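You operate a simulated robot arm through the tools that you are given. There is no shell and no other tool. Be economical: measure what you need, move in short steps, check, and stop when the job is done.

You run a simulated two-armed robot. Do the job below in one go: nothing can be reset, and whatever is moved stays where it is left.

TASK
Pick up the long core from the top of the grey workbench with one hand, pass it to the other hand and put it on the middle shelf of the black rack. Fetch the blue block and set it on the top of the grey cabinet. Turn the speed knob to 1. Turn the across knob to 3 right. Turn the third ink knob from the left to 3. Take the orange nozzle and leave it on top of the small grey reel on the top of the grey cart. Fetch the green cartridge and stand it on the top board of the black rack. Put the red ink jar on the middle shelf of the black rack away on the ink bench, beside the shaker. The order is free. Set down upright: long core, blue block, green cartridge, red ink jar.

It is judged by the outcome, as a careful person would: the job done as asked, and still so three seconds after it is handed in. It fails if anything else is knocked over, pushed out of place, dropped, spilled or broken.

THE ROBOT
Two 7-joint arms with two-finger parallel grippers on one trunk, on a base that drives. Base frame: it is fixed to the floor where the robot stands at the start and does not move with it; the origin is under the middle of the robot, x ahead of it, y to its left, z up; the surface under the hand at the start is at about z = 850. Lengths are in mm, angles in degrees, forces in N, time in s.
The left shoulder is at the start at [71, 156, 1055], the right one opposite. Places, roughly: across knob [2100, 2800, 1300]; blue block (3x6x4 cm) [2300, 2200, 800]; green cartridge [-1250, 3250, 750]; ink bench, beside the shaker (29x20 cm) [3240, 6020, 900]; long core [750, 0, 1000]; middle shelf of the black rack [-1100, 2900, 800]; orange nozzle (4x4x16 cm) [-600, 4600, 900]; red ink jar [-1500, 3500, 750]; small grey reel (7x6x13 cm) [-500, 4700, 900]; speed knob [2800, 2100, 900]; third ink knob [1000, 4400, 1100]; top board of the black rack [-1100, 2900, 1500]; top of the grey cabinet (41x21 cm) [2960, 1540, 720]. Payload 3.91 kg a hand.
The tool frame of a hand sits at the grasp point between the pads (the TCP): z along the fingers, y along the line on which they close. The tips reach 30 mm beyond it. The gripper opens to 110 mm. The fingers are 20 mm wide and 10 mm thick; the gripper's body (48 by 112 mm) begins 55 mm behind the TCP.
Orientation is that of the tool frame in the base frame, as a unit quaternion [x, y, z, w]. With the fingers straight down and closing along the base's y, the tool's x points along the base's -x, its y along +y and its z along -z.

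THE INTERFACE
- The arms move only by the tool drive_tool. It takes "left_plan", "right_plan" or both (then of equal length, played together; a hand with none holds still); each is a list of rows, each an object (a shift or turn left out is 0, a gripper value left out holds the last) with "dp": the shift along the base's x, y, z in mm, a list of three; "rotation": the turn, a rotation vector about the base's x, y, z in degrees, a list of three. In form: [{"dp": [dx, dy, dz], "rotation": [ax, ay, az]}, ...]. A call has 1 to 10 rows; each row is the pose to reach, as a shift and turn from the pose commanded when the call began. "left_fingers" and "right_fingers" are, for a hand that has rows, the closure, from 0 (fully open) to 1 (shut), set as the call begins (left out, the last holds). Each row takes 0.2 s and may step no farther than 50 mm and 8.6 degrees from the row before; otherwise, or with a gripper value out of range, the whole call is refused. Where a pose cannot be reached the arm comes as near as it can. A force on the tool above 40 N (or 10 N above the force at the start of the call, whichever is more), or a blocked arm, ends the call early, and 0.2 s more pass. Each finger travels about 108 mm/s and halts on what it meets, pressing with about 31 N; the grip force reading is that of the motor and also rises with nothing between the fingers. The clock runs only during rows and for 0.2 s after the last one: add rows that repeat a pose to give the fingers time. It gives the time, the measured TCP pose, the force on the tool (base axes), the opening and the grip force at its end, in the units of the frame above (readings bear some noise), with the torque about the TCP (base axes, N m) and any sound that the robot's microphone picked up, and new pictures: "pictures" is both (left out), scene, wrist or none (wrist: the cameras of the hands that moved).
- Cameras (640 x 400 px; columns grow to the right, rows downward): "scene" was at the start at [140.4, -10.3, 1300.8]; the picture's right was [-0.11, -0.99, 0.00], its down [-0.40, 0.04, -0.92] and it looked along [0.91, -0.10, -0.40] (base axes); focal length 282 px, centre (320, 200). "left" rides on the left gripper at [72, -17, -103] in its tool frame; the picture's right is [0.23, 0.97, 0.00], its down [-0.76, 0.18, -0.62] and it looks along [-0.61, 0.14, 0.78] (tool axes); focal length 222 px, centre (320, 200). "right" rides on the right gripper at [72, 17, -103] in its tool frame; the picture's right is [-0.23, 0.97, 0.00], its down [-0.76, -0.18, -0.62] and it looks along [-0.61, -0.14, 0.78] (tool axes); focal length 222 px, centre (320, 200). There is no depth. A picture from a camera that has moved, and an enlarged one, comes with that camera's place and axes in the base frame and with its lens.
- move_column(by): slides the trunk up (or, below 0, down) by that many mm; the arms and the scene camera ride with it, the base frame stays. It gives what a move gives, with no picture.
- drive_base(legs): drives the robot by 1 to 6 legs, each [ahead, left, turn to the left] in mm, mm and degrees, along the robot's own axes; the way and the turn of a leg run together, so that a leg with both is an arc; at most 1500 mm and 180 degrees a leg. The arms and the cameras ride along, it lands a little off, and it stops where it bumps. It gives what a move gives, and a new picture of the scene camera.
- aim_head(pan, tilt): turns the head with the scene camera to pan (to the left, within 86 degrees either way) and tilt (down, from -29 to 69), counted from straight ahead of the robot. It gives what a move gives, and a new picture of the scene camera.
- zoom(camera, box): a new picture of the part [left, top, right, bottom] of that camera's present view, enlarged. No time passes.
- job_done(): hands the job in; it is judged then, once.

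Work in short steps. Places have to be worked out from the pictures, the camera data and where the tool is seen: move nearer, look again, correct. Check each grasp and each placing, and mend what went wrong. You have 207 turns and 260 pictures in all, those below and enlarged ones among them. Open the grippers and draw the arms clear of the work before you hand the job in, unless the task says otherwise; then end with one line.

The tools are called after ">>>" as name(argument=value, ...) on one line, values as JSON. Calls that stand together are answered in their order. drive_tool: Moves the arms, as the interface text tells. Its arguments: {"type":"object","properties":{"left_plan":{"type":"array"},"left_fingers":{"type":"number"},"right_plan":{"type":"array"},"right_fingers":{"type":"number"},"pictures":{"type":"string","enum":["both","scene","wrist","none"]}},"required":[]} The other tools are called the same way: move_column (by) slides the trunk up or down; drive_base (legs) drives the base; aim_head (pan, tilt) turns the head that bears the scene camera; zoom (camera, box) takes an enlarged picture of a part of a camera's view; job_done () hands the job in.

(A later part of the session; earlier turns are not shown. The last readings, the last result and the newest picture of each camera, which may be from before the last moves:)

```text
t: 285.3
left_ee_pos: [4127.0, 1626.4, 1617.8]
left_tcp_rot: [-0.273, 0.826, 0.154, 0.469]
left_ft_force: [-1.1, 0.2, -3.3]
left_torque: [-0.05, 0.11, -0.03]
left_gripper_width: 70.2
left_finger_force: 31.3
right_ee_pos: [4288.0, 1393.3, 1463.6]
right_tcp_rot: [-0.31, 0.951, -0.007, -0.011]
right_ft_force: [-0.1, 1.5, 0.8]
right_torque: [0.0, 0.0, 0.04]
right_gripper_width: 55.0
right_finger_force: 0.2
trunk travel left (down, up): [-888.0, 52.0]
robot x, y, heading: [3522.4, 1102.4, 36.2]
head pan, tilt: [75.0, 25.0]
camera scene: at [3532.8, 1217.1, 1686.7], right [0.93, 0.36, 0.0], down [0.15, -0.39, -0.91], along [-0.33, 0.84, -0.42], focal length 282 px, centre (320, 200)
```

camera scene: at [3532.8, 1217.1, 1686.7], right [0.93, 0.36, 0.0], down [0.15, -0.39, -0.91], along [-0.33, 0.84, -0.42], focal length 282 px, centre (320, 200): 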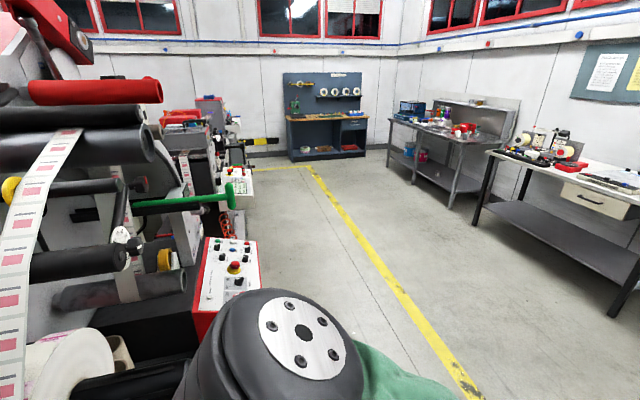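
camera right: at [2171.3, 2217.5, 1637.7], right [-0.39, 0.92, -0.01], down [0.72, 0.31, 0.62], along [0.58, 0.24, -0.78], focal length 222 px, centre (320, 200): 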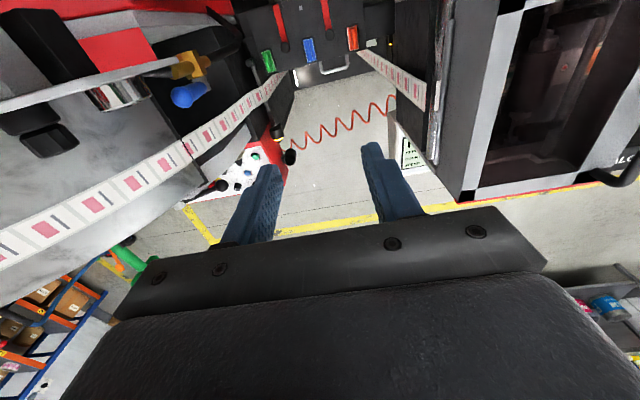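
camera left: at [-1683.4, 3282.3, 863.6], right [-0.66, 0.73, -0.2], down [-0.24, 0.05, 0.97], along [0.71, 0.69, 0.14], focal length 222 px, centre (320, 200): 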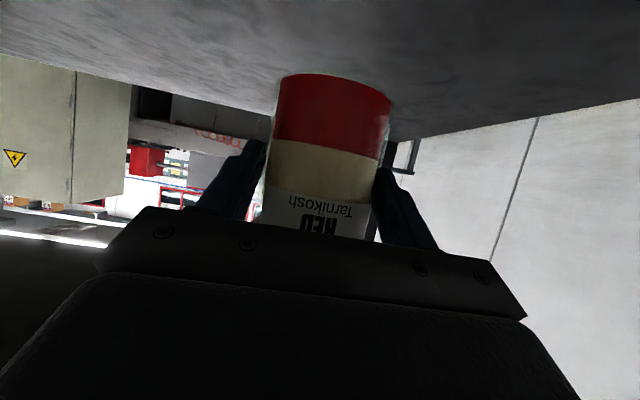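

This is the operator side: control panels on the left, ink bench at the far end. I drive into the aisle and strafe along it toward the ink bench.

>>> drive_base(legs=[[950, 0, 0], [0, 1500, 0], [0, 1500, 0], [0, 1000, 0]])

>>> aim_head(pan=15, tilt=25)

```text
t: 309.2
left_ee_pos: [2532.5, 5433.3, 1616.9]
left_tcp_rot: [-0.276, 0.825, 0.155, 0.468]
left_ft_force: [0.2, -0.3, -4.3]
left_torque: [-0.05, 0.04, 0.0]
left_gripper_width: 70.3
left_finger_force: 31.2
right_ee_pos: [2694.9, 5199.8, 1464.6]
right_tcp_rot: [-0.313, 0.95, -0.008, -0.01]
right_ft_force: [0.7, -0.3, -0.2]
right_torque: [0.01, -0.02, -0.02]
right_gripper_width: 54.8
right_finger_force: 0.0
trunk travel left (down, up): [-888.0, 52.0]
robot x, y, heading: [1934.7, 4904.3, 36.8]
head pan, tilt: [75.0, 25.0]
camera scene: at [1940.8, 5020.0, 1686.7], right [0.93, 0.37, 0.0], down [0.15, -0.39, -0.91], along [-0.33, 0.84, -0.42], focal length 282 px, centre (320, 200)
```

scene: 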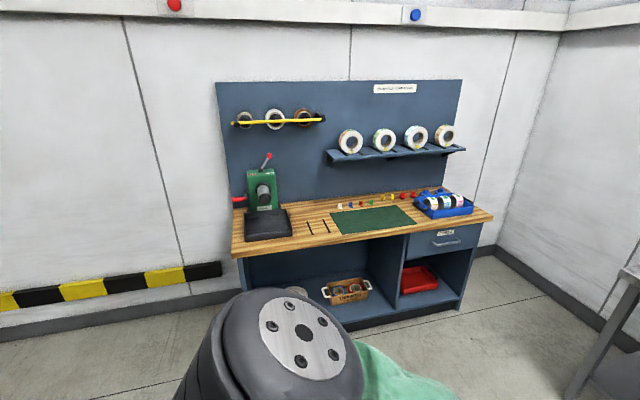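

```text
t: 310.5
left_ee_pos: [2531.1, 5433.8, 1617.9]
left_tcp_rot: [-0.276, 0.825, 0.155, 0.468]
left_ft_force: [0.3, -0.2, -4.0]
left_torque: [-0.07, 0.03, 0.01]
left_gripper_width: 70.4
left_finger_force: 31.1
right_ee_pos: [2694.9, 5201.4, 1464.0]
right_tcp_rot: [-0.312, 0.95, -0.007, -0.01]
right_ft_force: [0.3, 0.8, 0.0]
right_torque: [0.0, 0.0, 0.01]
right_gripper_width: 55.0
right_finger_force: 0.1
trunk travel left (down, up): [-888.0, 52.0]
robot x, y, heading: [1935.4, 4902.8, 36.6]
head pan, tilt: [15.0, 25.0]
camera scene: at [2031.5, 5007.1, 1686.6], right [0.78, -0.62, 0.0], down [-0.26, -0.33, -0.91], along [0.56, 0.71, -0.42], focal length 282 px, centre (320, 200)
```

scene: 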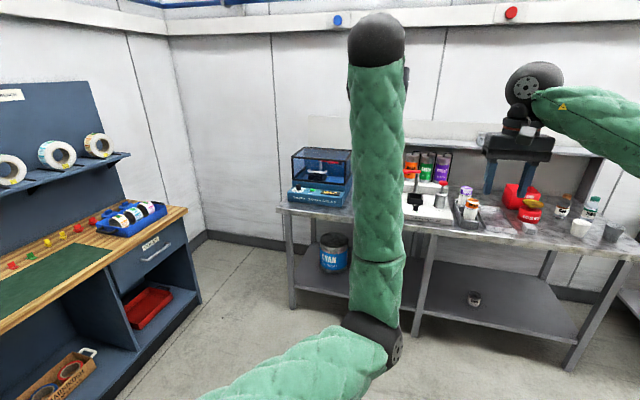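

The shaker is the blue box on the left of the ink bench; the free spot is to its right. I approach and lower the trunk.

>>> drive_base(legs=[[790, 0, -0.6]])

>>> move_column(by=-300)

>>> aim_head(pan=-5, tilt=35)

```text
t: 314.7
left_ee_pos: [3170.6, 5893.8, 1618.4]
left_tcp_rot: [-0.27, 0.827, 0.153, 0.469]
left_ft_force: [0.9, -0.7, -4.5]
left_torque: [-0.02, 0.06, 0.03]
left_gripper_width: 70.2
left_finger_force: 31.0
right_ee_pos: [3332.8, 5659.7, 1464.6]
right_tcp_rot: [-0.308, 0.951, -0.007, -0.01]
right_ft_force: [-0.6, 0.1, 1.1]
right_torque: [-0.03, 0.02, -0.01]
right_gripper_width: 55.0
right_finger_force: 0.0
trunk travel left (down, up): [-888.0, 52.0]
robot x, y, heading: [2571.9, 5370.0, 36.1]
head pan, tilt: [15.0, 25.0]
camera scene: at [2667.5, 5472.3, 1686.7], right [0.78, -0.63, 0.0], down [-0.27, -0.33, -0.91], along [0.57, 0.7, -0.42], focal length 282 px, centre (320, 200)
```

scene: 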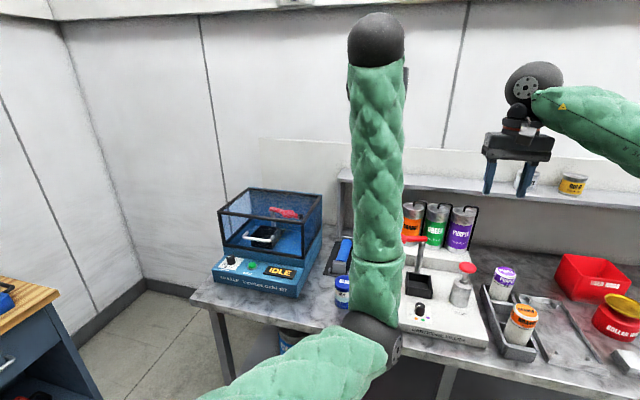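

```text
t: 317.7
left_ee_pos: [3172.0, 5894.5, 1318.6]
left_tcp_rot: [-0.271, 0.826, 0.153, 0.469]
left_ft_force: [0.9, -0.1, -4.3]
left_torque: [-0.02, 0.03, 0.0]
left_gripper_width: 70.4
left_finger_force: 30.5
right_ee_pos: [3334.1, 5660.2, 1163.2]
right_tcp_rot: [-0.307, 0.952, -0.007, -0.01]
right_ft_force: [-0.5, 0.1, 0.9]
right_torque: [0.02, 0.02, 0.03]
right_gripper_width: 54.8
right_finger_force: 0.0
trunk travel left (down, up): [-588.0, 352.0]
robot x, y, heading: [2568.0, 5372.9, 36.4]
head pan, tilt: [15.0, 25.0]
```

```text
t: 318.5
left_ee_pos: [3172.6, 5893.2, 1318.9]
left_tcp_rot: [-0.27, 0.827, 0.152, 0.469]
left_ft_force: [-0.5, -0.1, -4.0]
left_torque: [-0.05, 0.09, 0.01]
left_gripper_width: 70.0
left_finger_force: 31.0
right_ee_pos: [3333.7, 5658.9, 1162.7]
right_tcp_rot: [-0.307, 0.952, -0.008, -0.01]
right_ft_force: [-0.7, 1.0, 0.4]
right_torque: [-0.05, 0.02, 0.0]
right_gripper_width: 54.9
right_finger_force: 0.1
trunk travel left (down, up): [-588.0, 352.0]
robot x, y, heading: [2573.7, 5374.2, 36.1]
head pan, tilt: [-5.0, 35.0]
camera scene: at [2685.2, 5446.4, 1370.9], right [0.52, -0.86, 0.0], down [-0.49, -0.3, -0.82], along [0.7, 0.42, -0.57], focal length 282 px, centre (320, 200)
```

scene: 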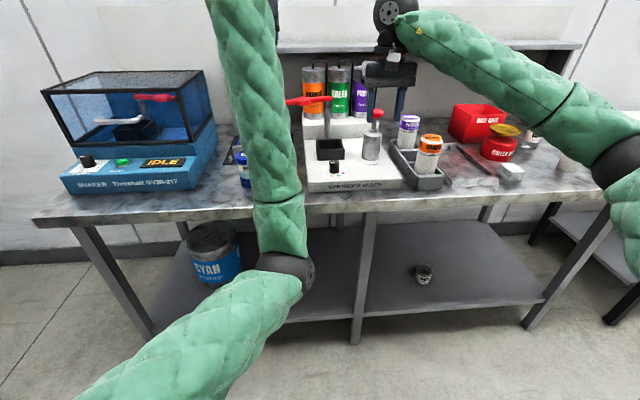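

My arm hides the spot; I look through the left wrist camera and zoom.

>>> zoom(camera="left", box=[0, 0, 640, 400])

>>> zoom(camera="right", box=[0, 0, 640, 400])

```text
1.00 times, centred on (320, 200) of left (not enlarged: the box is as wide or as high as the picture)
camera zoom: at [3080.5, 5804.1, 1309.0], right [-0.67, 0.72, -0.2], down [-0.22, 0.06, 0.97], along [0.71, 0.7, 0.12], focal length 222 px, centre (320, 200)
```

zoom: 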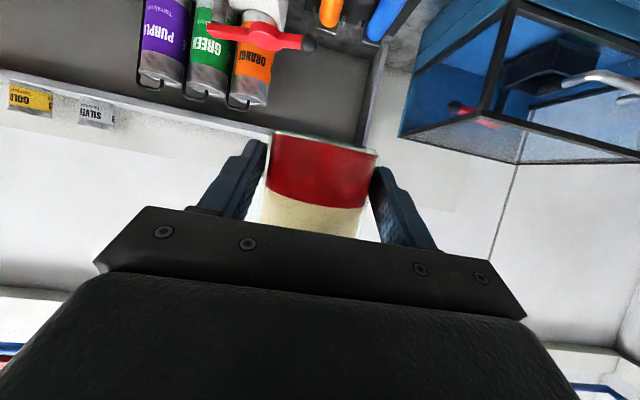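

```text
1.00 times, centred on (320, 200) of right (not enlarged: the box is as wide or as high as the picture)
camera zoom: at [3266.0, 5633.1, 1267.8], right [-0.39, 0.92, -0.01], down [0.73, 0.31, 0.61], along [0.56, 0.22, -0.8], focal length 222 px, centre (320, 200)
```

zoom: 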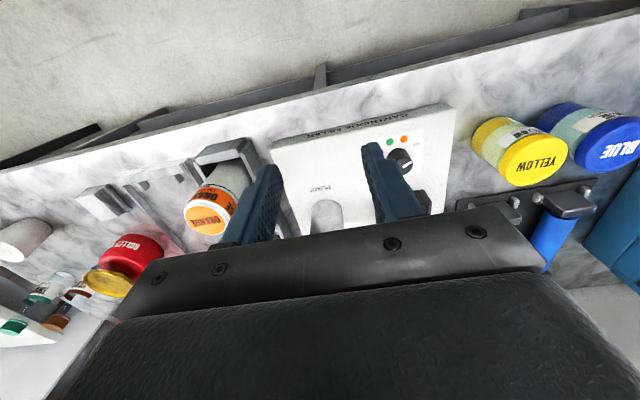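

Two jars (yellow, blue) stand there already. I swing the left hand left to see the free room clearly with the scene camera.

>>> drive_tool(left_plan=[{"dp": [-26, 36, 8]}, {"dp": [-52, 72, 16]}, {"dp": [-78, 108, 24]}, {"dp": [-104, 144, 30]}, {"dp": [-130, 180, 30]}, {"dp": [-147, 202, 30]}], pictures="none")

>>> aim_head(pan=5, tilt=40)

>>> zoom(camera="scene", box=[200, 60, 440, 210])

```text
t: 319.9
left_ee_pos: [3024.4, 6094.9, 1347.6]
left_tcp_rot: [-0.27, 0.827, 0.152, 0.47]
left_ft_force: [0.5, -0.4, -2.7]
left_torque: [-0.05, 0.03, -0.03]
left_gripper_width: 70.2
left_finger_force: 30.4
right_ee_pos: [3332.7, 5659.8, 1164.8]
right_tcp_rot: [-0.308, 0.951, -0.008, -0.011]
right_ft_force: [-0.3, 0.3, -0.6]
right_torque: [-0.03, 0.0, 0.03]
right_gripper_width: 54.9
right_finger_force: 0.1
trunk travel left (down, up): [-588.0, 352.0]
robot x, y, heading: [2573.4, 5372.7, 36.2]
head pan, tilt: [-5.0, 35.0]
```

```text
t: 320.6
left_ee_pos: [3025.8, 6095.2, 1347.4]
left_tcp_rot: [-0.271, 0.827, 0.152, 0.469]
left_ft_force: [0.2, 0.5, -3.3]
left_torque: [-0.04, 0.03, 0.01]
left_gripper_width: 70.1
left_finger_force: 31.7
right_ee_pos: [3332.9, 5660.1, 1164.1]
right_tcp_rot: [-0.308, 0.951, -0.009, -0.01]
right_ft_force: [0.2, 0.1, 0.1]
right_torque: [0.0, 0.0, 0.0]
right_gripper_width: 55.0
right_finger_force: 0.0
trunk travel left (down, up): [-588.0, 352.0]
robot x, y, heading: [2571.4, 5372.8, 35.7]
head pan, tilt: [5.0, 40.0]
camera scene: at [2673.9, 5456.8, 1363.3], right [0.66, -0.75, 0.0], down [-0.49, -0.42, -0.77], along [0.58, 0.5, -0.64], focal length 282 px, centre (320, 200)
```

scene: 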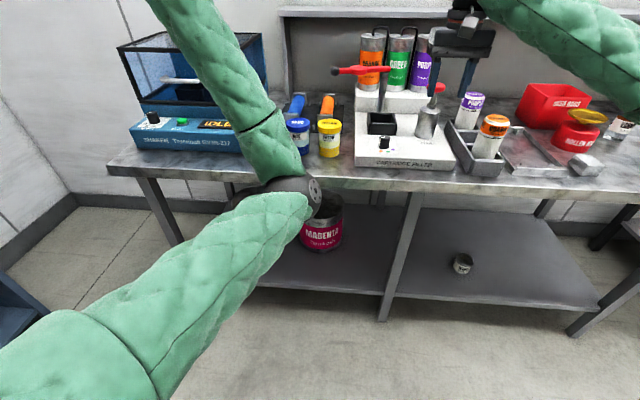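

```text
2.67 times, centred on (320, 135) of scene
camera zoom: at [2673.9, 5456.8, 1363.3], right [0.66, -0.75, 0.0], down [-0.49, -0.42, -0.77], along [0.58, 0.5, -0.64], focal length 751 px, centre (320, 373)
```

zoom: 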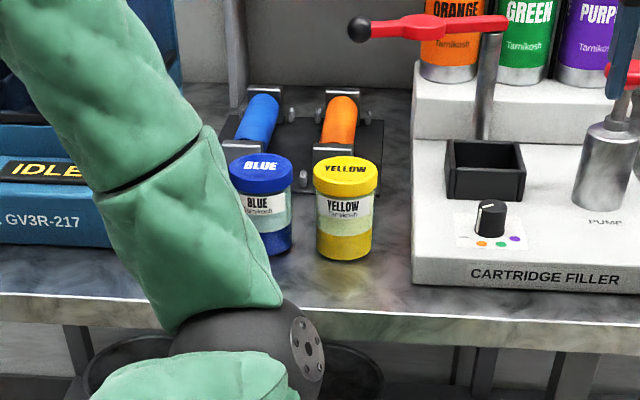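

The free spot is between shaker and blue jar, slightly toward the front: jar centre ≈[3145, 6074]. I move over it and descend.

>>> drive_tool(left_plan=[{"dp": [36, -10, 0]}, {"dp": [72, -20, 0]}, {"dp": [108, -29, 0]}, {"dp": [108, -29, -45]}, {"dp": [108, -29, -90]}, {"dp": [108, -29, -135]}, {"dp": [108, -29, -180]}, {"dp": [108, -29, -225]}, {"dp": [108, -29, -270]}, {"dp": [108, -29, -270]}], pictures="both")

```text
t: 322.8
left_ee_pos: [3133.2, 6065.0, 1080.3]
left_tcp_rot: [-0.271, 0.827, 0.153, 0.469]
left_ft_force: [-0.5, -0.3, -4.2]
left_torque: [-0.07, 0.04, -0.01]
left_gripper_width: 70.1
left_finger_force: 30.6
right_ee_pos: [3332.5, 5658.8, 1163.9]
right_tcp_rot: [-0.307, 0.952, -0.007, -0.01]
right_ft_force: [-0.1, -0.4, -0.5]
right_torque: [0.02, -0.02, 0.03]
right_gripper_width: 54.8
right_finger_force: 0.0
trunk travel left (down, up): [-588.0, 352.0]
robot x, y, heading: [2571.0, 5372.1, 35.7]
head pan, tilt: [5.0, 40.0]
camera scene: at [2673.9, 5456.3, 1363.4], right [0.66, -0.75, 0.0], down [-0.49, -0.42, -0.77], along [0.58, 0.5, -0.64], focal length 282 px, centre (320, 200)
camera left: at [3041.4, 5976.0, 1069.9], right [-0.67, 0.72, -0.2], down [-0.22, 0.06, 0.97], along [0.71, 0.7, 0.12], focal length 222 px, centre (320, 200)
```

scene: 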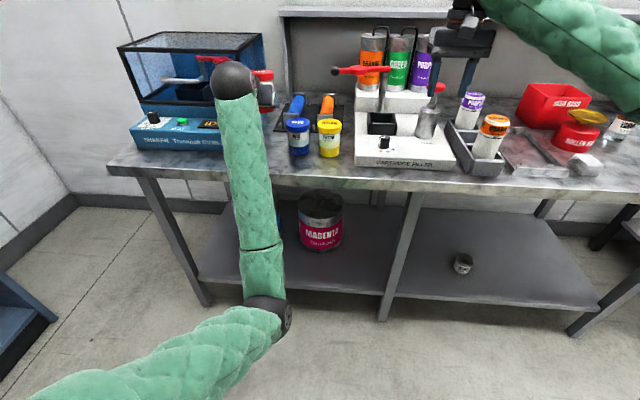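
left: 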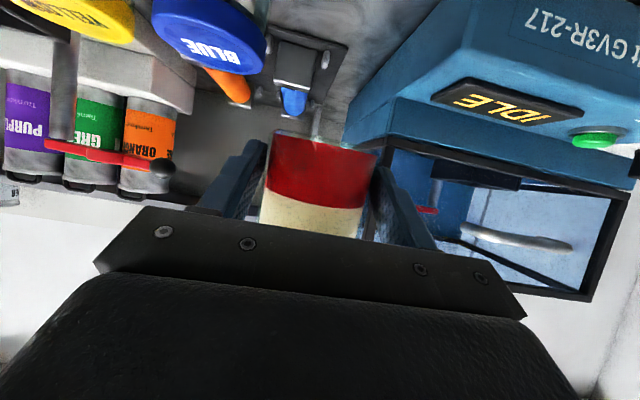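

Good alignment between blue jar and shaker. I continue down.

>>> drive_tool(left_plan=[{"dp": [0, 0, -25]}, {"dp": [0, 0, -50]}, {"dp": [0, 0, -75]}, {"dp": [0, 0, -85]}, {"dp": [0, 0, -85]}], pictures="wrist")

>>> zoom(camera="scene", box=[180, 60, 380, 185])

```text
t: 324.0
left_ee_pos: [3132.1, 6067.8, 993.3]
left_tcp_rot: [-0.271, 0.827, 0.153, 0.469]
left_ft_force: [-0.5, 0.5, -3.5]
left_torque: [-0.04, 0.02, 0.0]
left_gripper_width: 70.4
left_finger_force: 31.4
right_ee_pos: [3333.1, 5659.9, 1164.7]
right_tcp_rot: [-0.307, 0.952, -0.008, -0.011]
right_ft_force: [-0.5, 0.9, -0.7]
right_torque: [-0.01, 0.02, 0.01]
right_gripper_width: 55.3
right_finger_force: 0.1
trunk travel left (down, up): [-588.0, 352.0]
robot x, y, heading: [2569.0, 5370.5, 35.7]
head pan, tilt: [5.0, 40.0]
camera left: at [3041.0, 5977.2, 984.1], right [-0.67, 0.72, -0.2], down [-0.22, 0.06, 0.97], along [0.71, 0.7, 0.12], focal length 222 px, centre (320, 200)
```

left: 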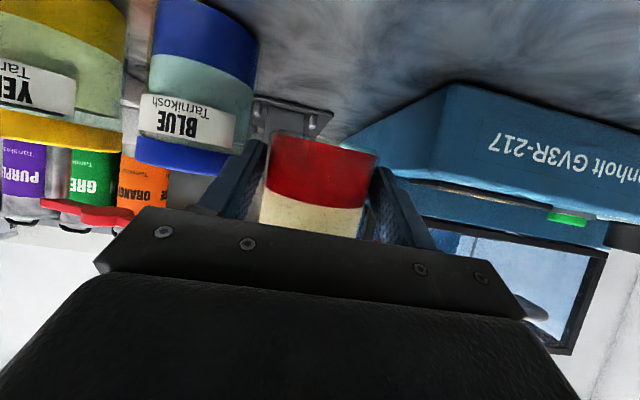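

```text
3.20 times, centred on (280, 122) of scene
camera zoom: at [2673.8, 5456.8, 1363.3], right [0.66, -0.75, 0.0], down [-0.49, -0.42, -0.77], along [0.58, 0.5, -0.64], focal length 901 px, centre (448, 448)
```

zoom: 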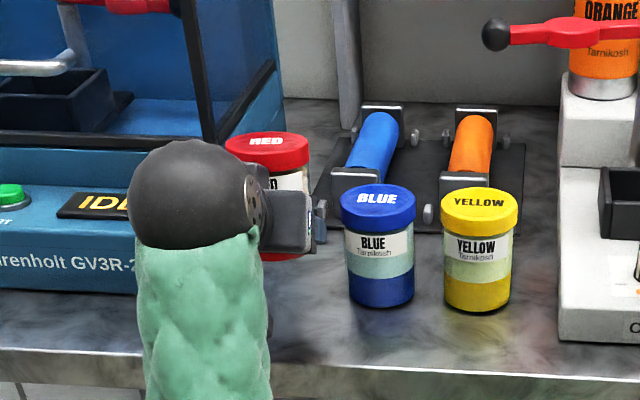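

Clearances look fine. I lower to contact.

>>> drive_tool(left_plan=[{"dp": [0, 0, -10]}, {"dp": [0, 0, -18]}, {"dp": [0, 0, -25]}, {"dp": [0, 0, -30]}, {"dp": [0, 0, -35]}, {"dp": [0, 0, -40]}, {"dp": [0, 0, -45]}], pictures="wrist")

```text
t: 325.6
left_ee_pos: [3134.1, 6066.8, 947.0]
left_tcp_rot: [-0.271, 0.826, 0.152, 0.469]
left_ft_force: [-0.4, 0.0, -4.2]
left_torque: [-0.08, 0.06, 0.0]
left_gripper_width: 70.3
left_finger_force: 30.9
right_ee_pos: [3332.3, 5660.0, 1164.0]
right_tcp_rot: [-0.308, 0.951, -0.008, -0.011]
right_ft_force: [0.0, -0.2, 0.1]
right_torque: [-0.04, 0.0, 0.02]
right_gripper_width: 55.0
right_finger_force: 0.1
trunk travel left (down, up): [-588.0, 352.0]
robot x, y, heading: [2568.9, 5373.7, 36.1]
head pan, tilt: [5.0, 40.0]
camera left: at [3041.2, 5977.2, 938.7], right [-0.67, 0.72, -0.2], down [-0.22, 0.06, 0.97], along [0.71, 0.7, 0.12], focal length 222 px, centre (320, 200)
```

left: 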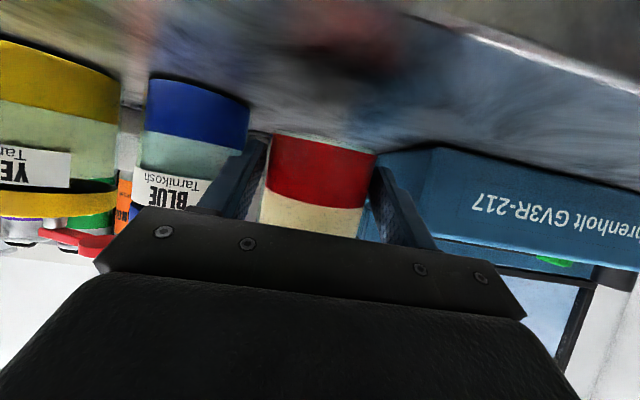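

The jar has ridden up in the grip, so its base is still ~25 mm above the bench. I lower in fine steps.

>>> drive_tool(left_plan=[{"dp": [0, 0, -6]}, {"dp": [0, 0, -12]}, {"dp": [0, 0, -16]}, {"dp": [0, 0, -20]}, {"dp": [0, 0, -23]}], pictures="wrist")

```text
t: 326.8
left_ee_pos: [3130.8, 6065.4, 928.2]
left_tcp_rot: [-0.271, 0.826, 0.153, 0.47]
left_ft_force: [-5.8, -1.4, 19.5]
left_torque: [0.67, -0.69, 0.17]
left_gripper_width: 70.6
left_finger_force: 31.0
right_ee_pos: [3331.2, 5658.8, 1165.4]
right_tcp_rot: [-0.307, 0.952, -0.007, -0.009]
right_ft_force: [0.0, -0.2, 0.7]
right_torque: [-0.03, -0.02, -0.02]
right_gripper_width: 55.1
right_finger_force: 0.1
trunk travel left (down, up): [-588.0, 352.0]
robot x, y, heading: [2569.7, 5370.1, 35.8]
head pan, tilt: [5.0, 40.0]
camera left: at [3040.0, 5975.7, 918.6], right [-0.67, 0.72, -0.2], down [-0.23, 0.06, 0.97], along [0.71, 0.7, 0.12], focal length 222 px, centre (320, 200)
```

left: 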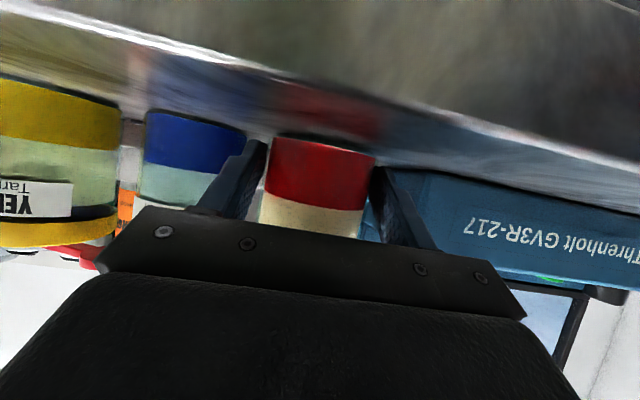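

Contact. I relieve a little, open to ~84 mm only, and check.

>>> drive_tool(left_plan=[{"dp": [0, 0, 3]}, {"dp": [0, 0, 3]}], pictures="none")

>>> drive_tool(left_plan=[{"dp": [0, 0, 0]}, {"dp": [0, 0, 0]}, {"dp": [0, 0, 0]}], left_fingers=0.22, pictures="wrist")

```text
t: 327.4
left_ee_pos: [3132.8, 6066.3, 928.0]
left_tcp_rot: [-0.27, 0.827, 0.152, 0.469]
left_ft_force: [-4.3, -1.8, 7.2]
left_torque: [0.3, -0.3, 0.08]
left_gripper_width: 70.2
left_finger_force: 31.3
right_ee_pos: [3333.0, 5658.4, 1164.2]
right_tcp_rot: [-0.307, 0.951, -0.008, -0.01]
right_ft_force: [-0.6, -0.1, -0.6]
right_torque: [-0.03, 0.01, 0.02]
right_gripper_width: 55.0
right_finger_force: 0.0
trunk travel left (down, up): [-588.0, 352.0]
robot x, y, heading: [2569.2, 5374.2, 35.9]
head pan, tilt: [5.0, 40.0]
```

```text
t: 328.2
left_ee_pos: [3133.0, 6067.0, 927.9]
left_tcp_rot: [-0.272, 0.826, 0.154, 0.469]
left_ft_force: [-0.2, -0.1, 0.4]
left_torque: [0.02, 0.03, 0.01]
left_gripper_width: 85.8
left_finger_force: 0.1
right_ee_pos: [3333.3, 5659.6, 1165.0]
right_tcp_rot: [-0.308, 0.951, -0.007, -0.01]
right_ft_force: [0.2, 0.0, -0.2]
right_torque: [0.03, -0.01, -0.02]
right_gripper_width: 54.8
right_finger_force: 0.1
trunk travel left (down, up): [-588.0, 352.0]
robot x, y, heading: [2571.3, 5372.0, 36.0]
head pan, tilt: [5.0, 40.0]
camera left: at [3041.4, 5976.8, 919.1], right [-0.67, 0.72, -0.2], down [-0.22, 0.06, 0.97], along [0.71, 0.7, 0.12], focal length 222 px, centre (320, 200)
```

left: 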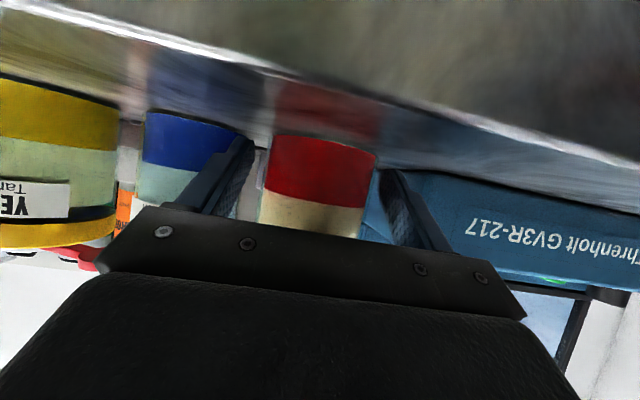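

The jar stands free. I withdraw back and up along the fingers.

>>> drive_tool(left_plan=[{"dp": [-14, -10, 9]}, {"dp": [-40, -29, 27]}, {"dp": [-72, -52, 48]}, {"dp": [-100, -73, 75]}, {"dp": [-125, -91, 110]}, {"dp": [-140, -102, 150]}, {"dp": [-140, -102, 190]}, {"dp": [-140, -102, 225]}], pictures="both")

```text
t: 330.2
left_ee_pos: [3008.1, 5940.0, 1156.6]
left_tcp_rot: [-0.261, 0.829, 0.114, 0.482]
left_ft_force: [0.6, 0.5, 0.4]
left_torque: [0.01, -0.03, -0.05]
left_gripper_width: 85.8
left_finger_force: 0.0
right_ee_pos: [3329.0, 5664.5, 1164.7]
right_tcp_rot: [-0.31, 0.951, -0.009, -0.009]
right_ft_force: [-0.2, -0.2, 0.1]
right_torque: [-0.03, -0.05, 0.02]
right_gripper_width: 55.0
right_finger_force: 0.1
trunk travel left (down, up): [-588.0, 352.0]
robot x, y, heading: [2566.0, 5372.5, 36.3]
head pan, tilt: [5.0, 40.0]
stopped in row 8 (left hand): the arm was blocked; the commanded pose is now the measured one
camera scene: at [2670.8, 5459.6, 1363.4], right [0.66, -0.75, 0.0], down [-0.48, -0.42, -0.77], along [0.58, 0.5, -0.64], focal length 282 px, centre (320, 200)
camera left: at [2912.0, 5854.2, 1147.5], right [-0.62, 0.74, -0.26], down [-0.25, 0.12, 0.96], along [0.74, 0.66, 0.11], focal length 222 px, centre (320, 200)
```

scene: 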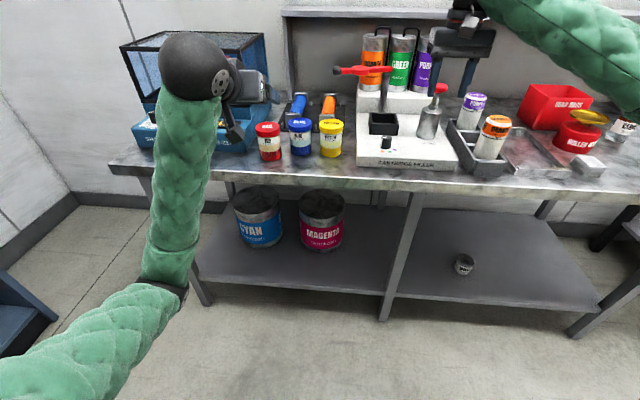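
left: 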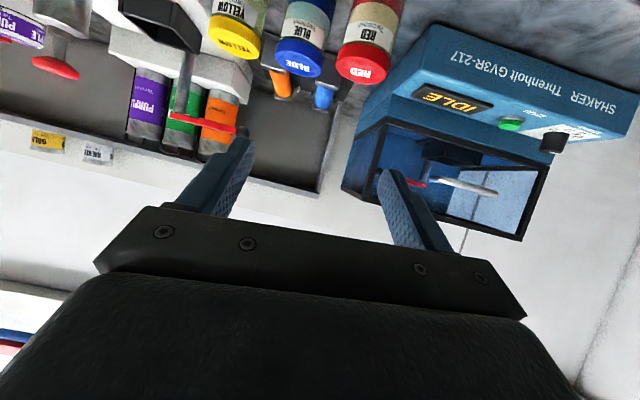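

The red jar stands beside the shaker. Next the ink knobs: I back off from the bench and turn round to face the press.

>>> drive_base(legs=[[-600, 0, 0], [0, 0, 90], [0, 0, 90]])

>>> aim_head(pan=0, tilt=25)

```text
t: 341.2
left_ee_pos: [1624.7, 4465.9, 1155.2]
left_tcp_rot: [0.833, 0.248, -0.482, 0.108]
left_ft_force: [-0.6, -0.1, -0.2]
left_torque: [0.01, -0.02, 0.05]
left_gripper_width: 86.0
left_finger_force: 0.1
right_ee_pos: [1312.1, 4753.8, 1163.5]
right_tcp_rot: [0.956, 0.292, 0.011, -0.007]
right_ft_force: [-0.7, -1.2, -0.3]
right_torque: [-0.01, 0.03, 0.01]
right_gripper_width: 55.3
right_finger_force: 0.0
trunk travel left (down, up): [-588.0, 352.0]
robot x, y, heading: [2080.7, 5016.9, -145.6]
head pan, tilt: [5.0, 40.0]
camera scene: at [1973.6, 4935.1, 1363.3], right [-0.63, 0.77, 0.0], down [0.5, 0.41, -0.77], along [-0.59, -0.48, -0.64], focal length 282 px, centre (320, 200)
```

scene: 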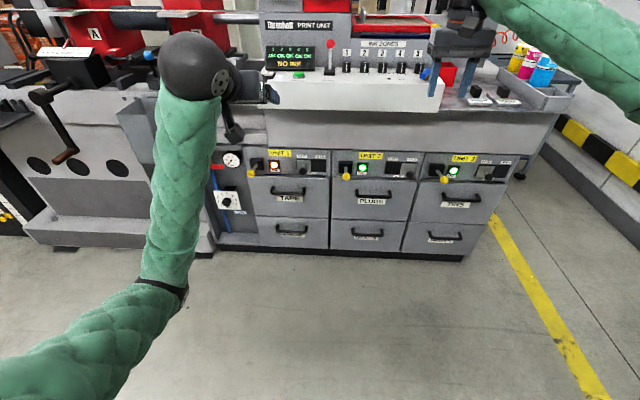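

```text
t: 342.0
left_ee_pos: [1625.9, 4466.3, 1155.0]
left_tcp_rot: [0.833, 0.249, -0.482, 0.108]
left_ft_force: [1.0, -0.4, 0.6]
left_torque: [0.01, -0.01, 0.0]
left_gripper_width: 85.9
left_finger_force: 0.0
right_ee_pos: [1312.3, 4753.7, 1164.2]
right_tcp_rot: [0.956, 0.293, 0.01, -0.008]
right_ft_force: [0.0, 0.4, -0.6]
right_torque: [0.02, 0.01, 0.0]
right_gripper_width: 55.2
right_finger_force: 0.1
trunk travel left (down, up): [-588.0, 352.0]
robot x, y, heading: [2082.8, 5014.6, -145.8]
head pan, tilt: [0.0, 25.0]
camera scene: at [1963.2, 4937.3, 1386.6], right [-0.56, 0.83, 0.0], down [0.35, 0.24, -0.91], along [-0.75, -0.51, -0.42], focal length 282 px, centre (320, 200)
```

scene: 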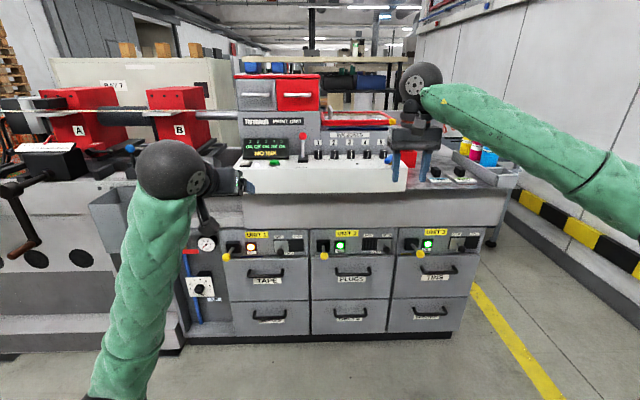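

I see "INK ZONES" knobs on the print-unit panel. I zoom.

>>> zoom(camera="scene", box=[235, 105, 415, 217])

```text
3.56 times, centred on (325, 161) of scene
camera zoom: at [1963.2, 4937.3, 1386.6], right [-0.56, 0.83, 0.0], down [0.35, 0.24, -0.91], along [-0.75, -0.51, -0.42], focal length 1002 px, centre (302, 339)
```

zoom: 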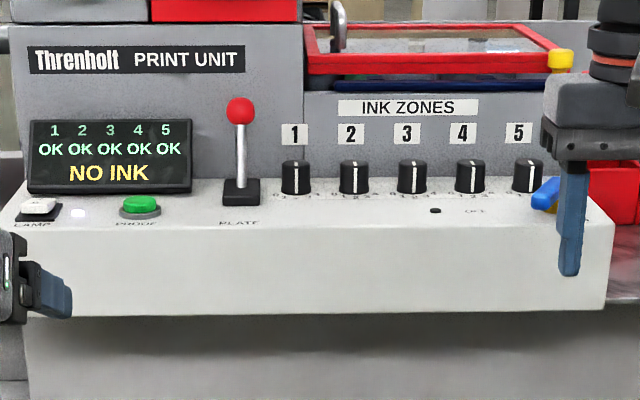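

Five knobs on a horizontal ledge; the third is at about [1054, 4456]. I raise the trunk 100 mm and move nearer.

>>> move_column(by=100)

>>> drive_base(legs=[[300, -40, 1.8]])

>>> drive_tool(right_plan=[{"dp": [-5, -45, 0], "rotation": [0, 0, 0]}, {"dp": [-15, -80, 0]}, {"dp": [-15, -80, 0]}], pictures="wrist")

```text
t: 343.3
left_ee_pos: [1625.0, 4467.8, 1255.8]
left_tcp_rot: [0.833, 0.248, -0.482, 0.108]
left_ft_force: [0.0, -0.1, 0.2]
left_torque: [0.03, 0.0, -0.01]
left_gripper_width: 85.8
left_finger_force: 0.0
right_ee_pos: [1312.1, 4753.7, 1263.4]
right_tcp_rot: [0.956, 0.293, 0.011, -0.007]
right_ft_force: [-0.4, 0.4, -0.2]
right_torque: [0.04, -0.02, -0.02]
right_gripper_width: 54.7
right_finger_force: 0.0
trunk travel left (down, up): [-688.0, 252.0]
robot x, y, heading: [2082.6, 5017.9, -145.6]
head pan, tilt: [0.0, 25.0]
```

```text
t: 345.4
left_ee_pos: [1372.6, 4311.6, 1256.0]
left_tcp_rot: [0.83, 0.261, -0.48, 0.115]
left_ft_force: [0.8, -0.2, -0.5]
left_torque: [-0.02, -0.01, -0.01]
left_gripper_width: 85.8
left_finger_force: 0.0
right_ee_pos: [1050.5, 4586.3, 1263.3]
right_tcp_rot: [0.951, 0.308, 0.01, -0.007]
right_ft_force: [-1.3, -0.5, -0.8]
right_torque: [-0.02, -0.01, 0.0]
right_gripper_width: 55.0
right_finger_force: 0.1
trunk travel left (down, up): [-688.0, 252.0]
robot x, y, heading: [1814.3, 4878.3, -144.0]
head pan, tilt: [0.0, 25.0]
camera scene: at [1694.6, 4791.0, 1486.6], right [-0.59, 0.81, 0.0], down [0.34, 0.25, -0.91], along [-0.73, -0.53, -0.42], focal length 282 px, centre (320, 200)
```

scene: 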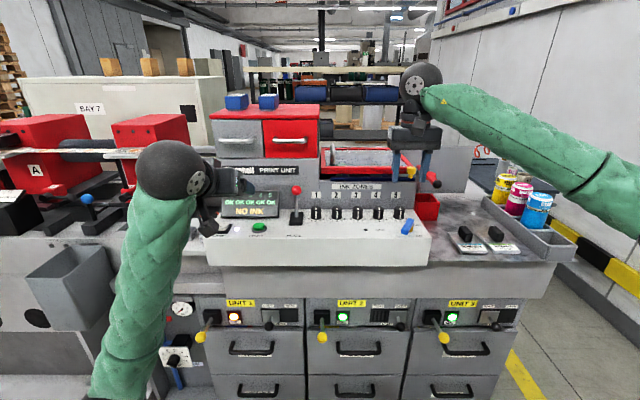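

```text
t: 346.2
left_ee_pos: [1374.0, 4311.9, 1256.5]
left_tcp_rot: [0.829, 0.262, -0.48, 0.117]
left_ft_force: [-0.6, 0.2, 0.7]
left_torque: [0.01, -0.02, -0.01]
left_gripper_width: 85.7
left_finger_force: 0.1
right_ee_pos: [1036.6, 4509.1, 1265.6]
right_tcp_rot: [0.951, 0.308, 0.009, -0.008]
right_ft_force: [0.0, -0.5, -0.3]
right_torque: [-0.05, 0.03, 0.03]
right_gripper_width: 55.2
right_finger_force: 0.1
trunk travel left (down, up): [-688.0, 252.0]
robot x, y, heading: [1814.4, 4880.8, -143.8]
head pan, tilt: [0.0, 25.0]
camera right: at [1104.5, 4534.9, 1368.8], right [0.39, -0.92, -0.01], down [-0.73, -0.31, 0.61], along [-0.56, -0.22, -0.79], focal length 222 px, centre (320, 200)
```

right: 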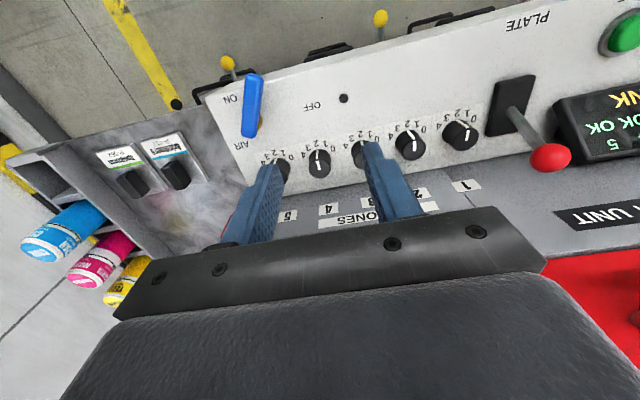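

I zoom the wrist view for the scale and pointers.

>>> zoom(camera="right", box=[260, 90, 500, 240])

```text
2.67 times, centred on (380, 165) of right
camera zoom: at [1104.5, 4534.9, 1368.8], right [0.39, -0.92, -0.01], down [-0.73, -0.31, 0.61], along [-0.56, -0.22, -0.79], focal length 592 px, centre (160, 293)
```

zoom: 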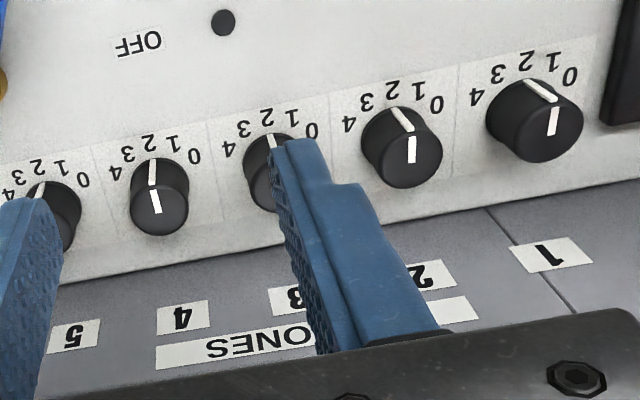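

All pointers are at 2, scale 0–4 running left to right (~28–30° per step), so knob 3 must turn about one step counter-clockwise from above. I bring the right hand above it, pre-turned −15°.

>>> drive_tool(right_plan=[{"dp": [-15, -28, -15], "rotation": [0, 0, -5]}, {"dp": [-30, -56, -40], "rotation": [0, 0, -10]}, {"dp": [-46, -84, -70], "rotation": [0, 0, -15]}, {"dp": [-46, -84, -100], "rotation": [0, 0, -15]}, {"dp": [-46, -84, -100], "rotation": [0, 0, -15]}], right_fingers=0.42, pictures="wrist")

```text
t: 347.4
left_ee_pos: [1373.5, 4308.4, 1256.2]
left_tcp_rot: [0.829, 0.262, -0.48, 0.115]
left_ft_force: [-0.1, -0.1, 0.3]
left_torque: [0.0, 0.03, 0.03]
left_gripper_width: 85.8
left_finger_force: 0.1
right_ee_pos: [989.8, 4419.2, 1164.5]
right_tcp_rot: [0.983, 0.181, 0.011, -0.007]
right_ft_force: [-0.4, 0.3, 0.1]
right_torque: [-0.01, -0.02, -0.03]
right_gripper_width: 63.9
right_finger_force: 0.1
trunk travel left (down, up): [-688.0, 252.0]
robot x, y, heading: [1816.2, 4879.4, -144.0]
head pan, tilt: [0.0, 25.0]
camera right: at [1062.5, 4429.5, 1267.8], right [0.14, -0.99, -0.01], down [-0.79, -0.12, 0.61], along [-0.6, -0.07, -0.79], focal length 222 px, centre (320, 200)
```

right: 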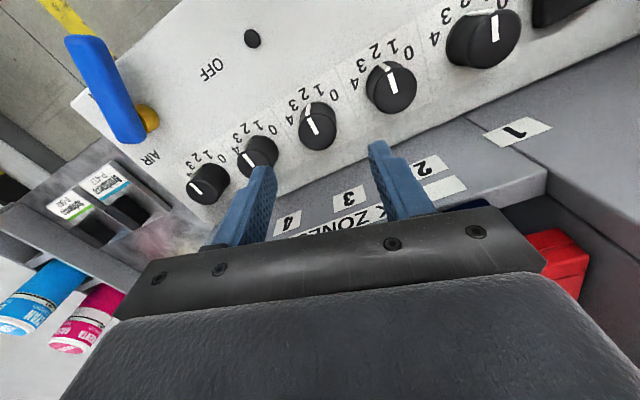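

Knob 3 is nearly under the TCP; a ~8 mm correction. I go down round it.

>>> drive_tool(right_plan=[{"dp": [7, 5, -15]}, {"dp": [7, 5, -35]}, {"dp": [7, 5, -52]}, {"dp": [7, 5, -52]}], pictures="wrist")

```text
t: 348.4
left_ee_pos: [1373.4, 4309.9, 1256.1]
left_tcp_rot: [0.828, 0.262, -0.482, 0.117]
left_ft_force: [-0.4, -0.8, -0.6]
left_torque: [0.0, -0.03, -0.02]
left_gripper_width: 85.7
left_finger_force: 0.2
right_ee_pos: [997.2, 4427.5, 1110.9]
right_tcp_rot: [0.983, 0.181, 0.011, -0.007]
right_ft_force: [-0.1, 0.0, 0.6]
right_torque: [-0.04, 0.0, 0.0]
right_gripper_width: 63.8
right_finger_force: 0.1
trunk travel left (down, up): [-688.0, 252.0]
robot x, y, heading: [1818.0, 4876.2, -143.8]
head pan, tilt: [0.0, 25.0]
camera right: at [1069.0, 4436.0, 1215.1], right [0.14, -0.99, -0.01], down [-0.79, -0.12, 0.61], along [-0.6, -0.07, -0.8], focal length 222 px, centre (320, 200)
```

right: 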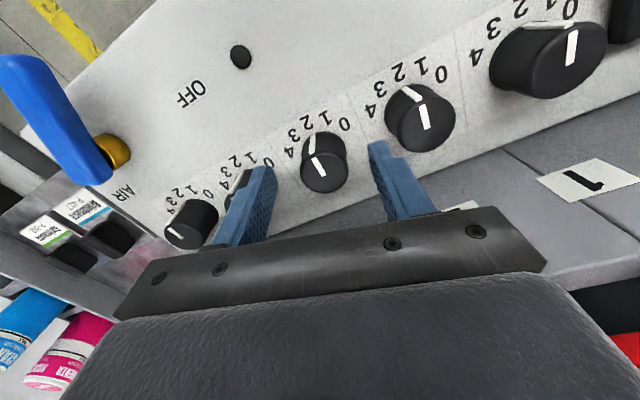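

Centred. I descend the last 22 mm and close on the knob.

>>> drive_tool(right_plan=[{"dp": [-2, -2, -10]}, {"dp": [-2, -2, -20]}, {"dp": [-2, -2, -22]}], pictures="none")

>>> drive_tool(right_plan=[{"dp": [0, 0, 0]}, {"dp": [0, 0, 0]}, {"dp": [0, 0, 0]}], right_fingers=1, pictures="wrist")

```text
t: 349.2
left_ee_pos: [1373.3, 4311.1, 1256.4]
left_tcp_rot: [0.829, 0.261, -0.481, 0.116]
left_ft_force: [0.7, 0.9, -0.4]
left_torque: [0.01, -0.01, -0.01]
left_gripper_width: 85.8
left_finger_force: 0.0
right_ee_pos: [994.4, 4426.4, 1091.0]
right_tcp_rot: [0.983, 0.182, 0.012, -0.006]
right_ft_force: [0.2, 0.9, 3.1]
right_torque: [-0.13, 0.0, -0.04]
right_gripper_width: 64.0
right_finger_force: 0.0
trunk travel left (down, up): [-688.0, 252.0]
robot x, y, heading: [1813.4, 4873.8, -143.7]
head pan, tilt: [0.0, 25.0]
```

```text
t: 350.0
left_ee_pos: [1373.4, 4309.2, 1256.7]
left_tcp_rot: [0.829, 0.261, -0.482, 0.116]
left_ft_force: [0.1, -0.6, -0.1]
left_torque: [0.03, -0.01, 0.02]
left_gripper_width: 85.6
left_finger_force: 0.1
right_ee_pos: [996.5, 4425.2, 1090.4]
right_tcp_rot: [0.983, 0.181, 0.011, -0.007]
right_ft_force: [1.7, -4.0, 5.0]
right_torque: [-1.22, -0.57, 0.04]
right_gripper_width: 31.6
right_finger_force: 45.2
trunk travel left (down, up): [-688.0, 252.0]
robot x, y, heading: [1811.0, 4877.3, -143.6]
head pan, tilt: [0.0, 25.0]
camera right: at [1067.9, 4433.7, 1194.1], right [0.14, -0.99, -0.01], down [-0.79, -0.12, 0.61], along [-0.6, -0.07, -0.8], focal length 222 px, centre (320, 200)
```

right: 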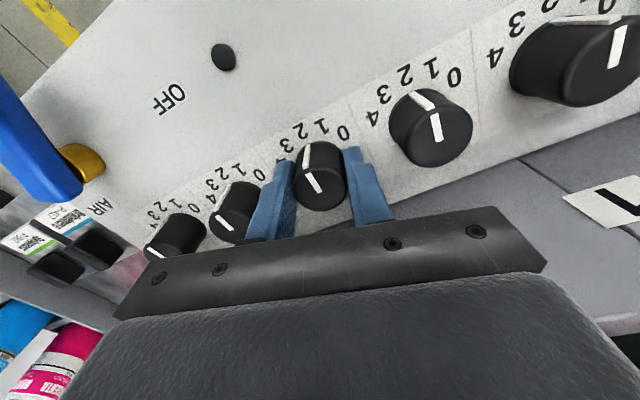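

Gripped. I turn it +30° about the vertical.

>>> drive_tool(right_plan=[{"dp": [0, 0, 2], "rotation": [0, 0, 7.5]}, {"dp": [0, 0, 2], "rotation": [0, 0, 15]}, {"dp": [0, 0, 2], "rotation": [0, 0, 22.5]}, {"dp": [0, 0, 2], "rotation": [0, 0, 29]}, {"dp": [0, 0, 2], "rotation": [0, 0, 29]}], pictures="wrist")

>>> zoom(camera="right", box=[220, 90, 460, 240])

```text
t: 351.2
left_ee_pos: [1373.1, 4310.2, 1255.0]
left_tcp_rot: [0.829, 0.262, -0.48, 0.116]
left_ft_force: [-0.3, 0.2, 0.1]
left_torque: [0.03, 0.01, 0.02]
left_gripper_width: 85.9
left_finger_force: 0.1
right_ee_pos: [995.7, 4424.7, 1090.3]
right_tcp_rot: [0.906, 0.422, 0.01, -0.009]
right_ft_force: [12.8, -2.5, -15.8]
right_torque: [-1.17, -0.82, 0.03]
right_gripper_width: 31.8
right_finger_force: 45.0
trunk travel left (down, up): [-688.0, 252.0]
robot x, y, heading: [1813.8, 4879.6, -144.0]
head pan, tilt: [0.0, 25.0]
camera right: at [1054.1, 4467.1, 1194.4], right [0.6, -0.8, -0.01], down [-0.63, -0.49, 0.6], along [-0.49, -0.35, -0.8], focal length 222 px, centre (320, 200)
```

right: 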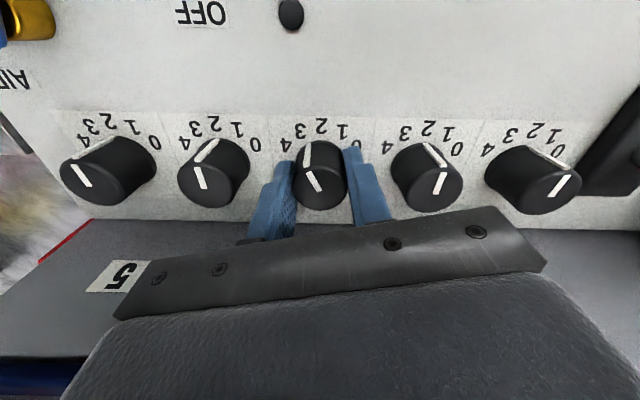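

```text
2.67 times, centred on (340, 165) of right
camera zoom: at [1054.1, 4467.1, 1194.4], right [0.6, -0.8, -0.01], down [-0.63, -0.49, 0.6], along [-0.49, -0.35, -0.8], focal length 592 px, centre (267, 293)
```

zoom: 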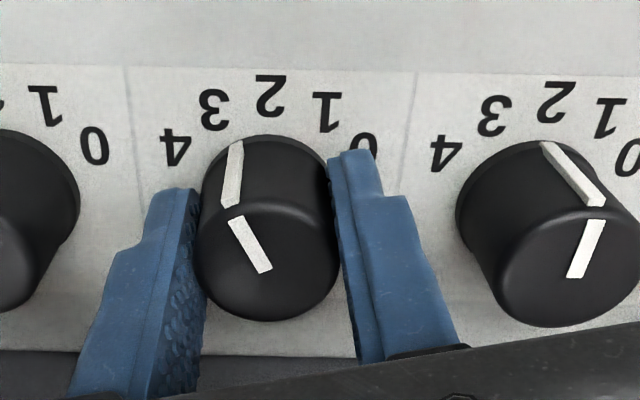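

The pointer now aims exactly at 3. I open and lift off.

>>> drive_tool(right_plan=[{"dp": [0, 0, 0]}, {"dp": [0, 0, 0]}, {"dp": [0, 0, 15]}, {"dp": [0, 0, 45]}, {"dp": [0, 0, 90]}, {"dp": [0, 0, 130]}], right_fingers=0.42, pictures="wrist")

```text
t: 352.6
left_ee_pos: [1374.0, 4309.8, 1256.2]
left_tcp_rot: [0.828, 0.263, -0.481, 0.117]
left_ft_force: [0.0, 0.1, 0.6]
left_torque: [0.02, 0.0, 0.0]
left_gripper_width: 85.7
left_finger_force: 0.1
right_ee_pos: [996.1, 4425.6, 1223.3]
right_tcp_rot: [0.907, 0.421, 0.009, -0.009]
right_ft_force: [1.3, -0.3, 0.1]
right_torque: [0.0, 0.03, 0.01]
right_gripper_width: 63.7
right_finger_force: 0.1
trunk travel left (down, up): [-688.0, 252.0]
robot x, y, heading: [1815.2, 4875.8, -143.7]
head pan, tilt: [0.0, 25.0]
camera right: at [1054.9, 4468.3, 1326.6], right [0.6, -0.8, -0.01], down [-0.63, -0.48, 0.61], along [-0.49, -0.35, -0.8], focal length 222 px, centre (320, 200)
```

right: 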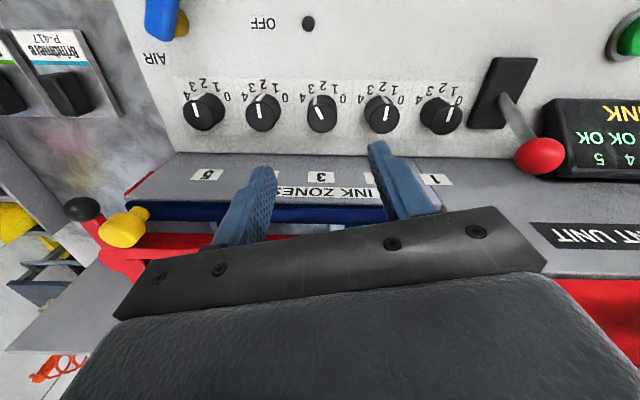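

Done. Now to the across knob near [2100, 2800, 1300]: I back off and strafe left along the press.

>>> drive_base(legs=[[-350, 0, 0], [0, 1450, 0], [0, 350, 0]])

```text
t: 363.5
left_ee_pos: [2720.5, 3062.6, 1255.6]
left_tcp_rot: [0.829, 0.262, -0.48, 0.115]
left_ft_force: [0.7, 0.1, 0.1]
left_torque: [0.02, 0.0, -0.01]
left_gripper_width: 85.8
left_finger_force: 0.0
right_ee_pos: [2343.0, 3178.3, 1222.4]
right_tcp_rot: [0.907, 0.422, 0.01, -0.009]
right_ft_force: [-0.1, 0.0, 0.3]
right_torque: [-0.03, 0.0, -0.07]
right_gripper_width: 63.9
right_finger_force: 0.1
trunk travel left (down, up): [-688.0, 252.0]
robot x, y, heading: [3163.2, 3628.0, -143.7]
head pan, tilt: [0.0, 25.0]
camera scene: at [3042.9, 3543.4, 1486.6], right [-0.59, 0.81, 0.0], down [0.34, 0.25, -0.91], along [-0.73, -0.53, -0.42], focal length 282 px, centre (320, 200)
```

scene: 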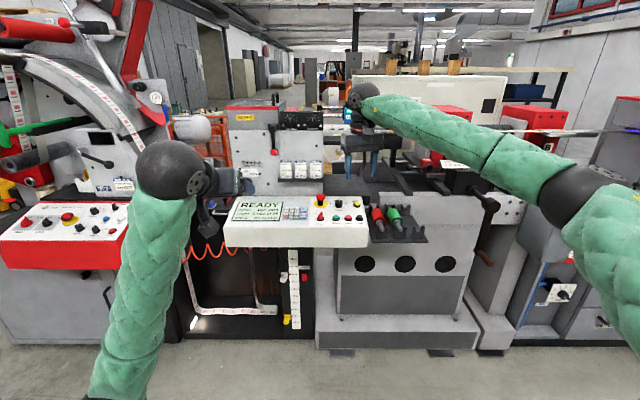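

I zoom on both candidate panels.

>>> zoom(camera="scene", box=[210, 90, 400, 209])

>>> zoom(camera="scene", box=[0, 180, 150, 274])

```text
3.36 times, centred on (305, 150) of scene
camera zoom: at [3042.9, 3543.4, 1486.6], right [-0.59, 0.81, 0.0], down [0.34, 0.25, -0.91], along [-0.73, -0.53, -0.42], focal length 947 px, centre (370, 370)
```

zoom: 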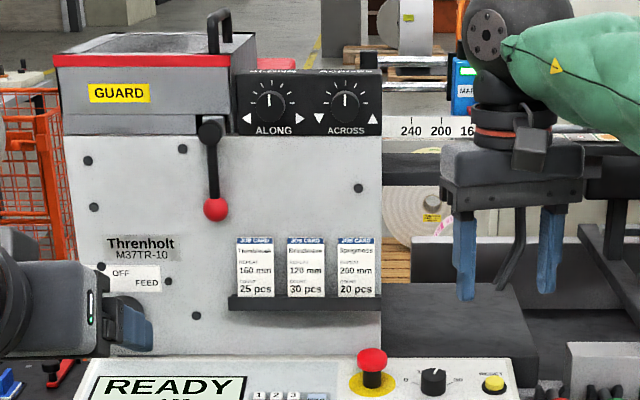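

```text
4.26 times, centred on (75, 227) of scene
camera zoom: at [3042.9, 3543.4, 1486.6], right [-0.59, 0.81, 0.0], down [0.34, 0.25, -0.91], along [-0.73, -0.53, -0.42], focal length 1199 px, centre (1363, 85)
```

zoom: 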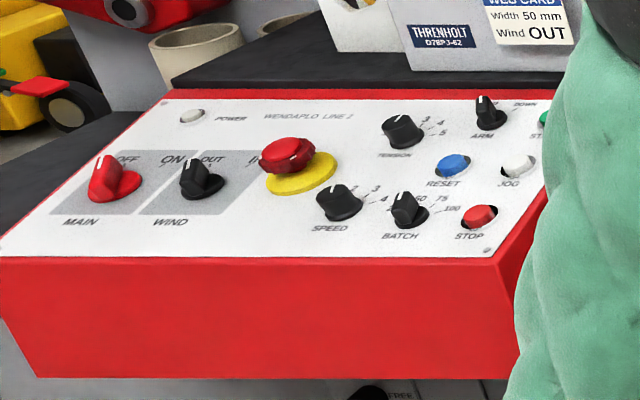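

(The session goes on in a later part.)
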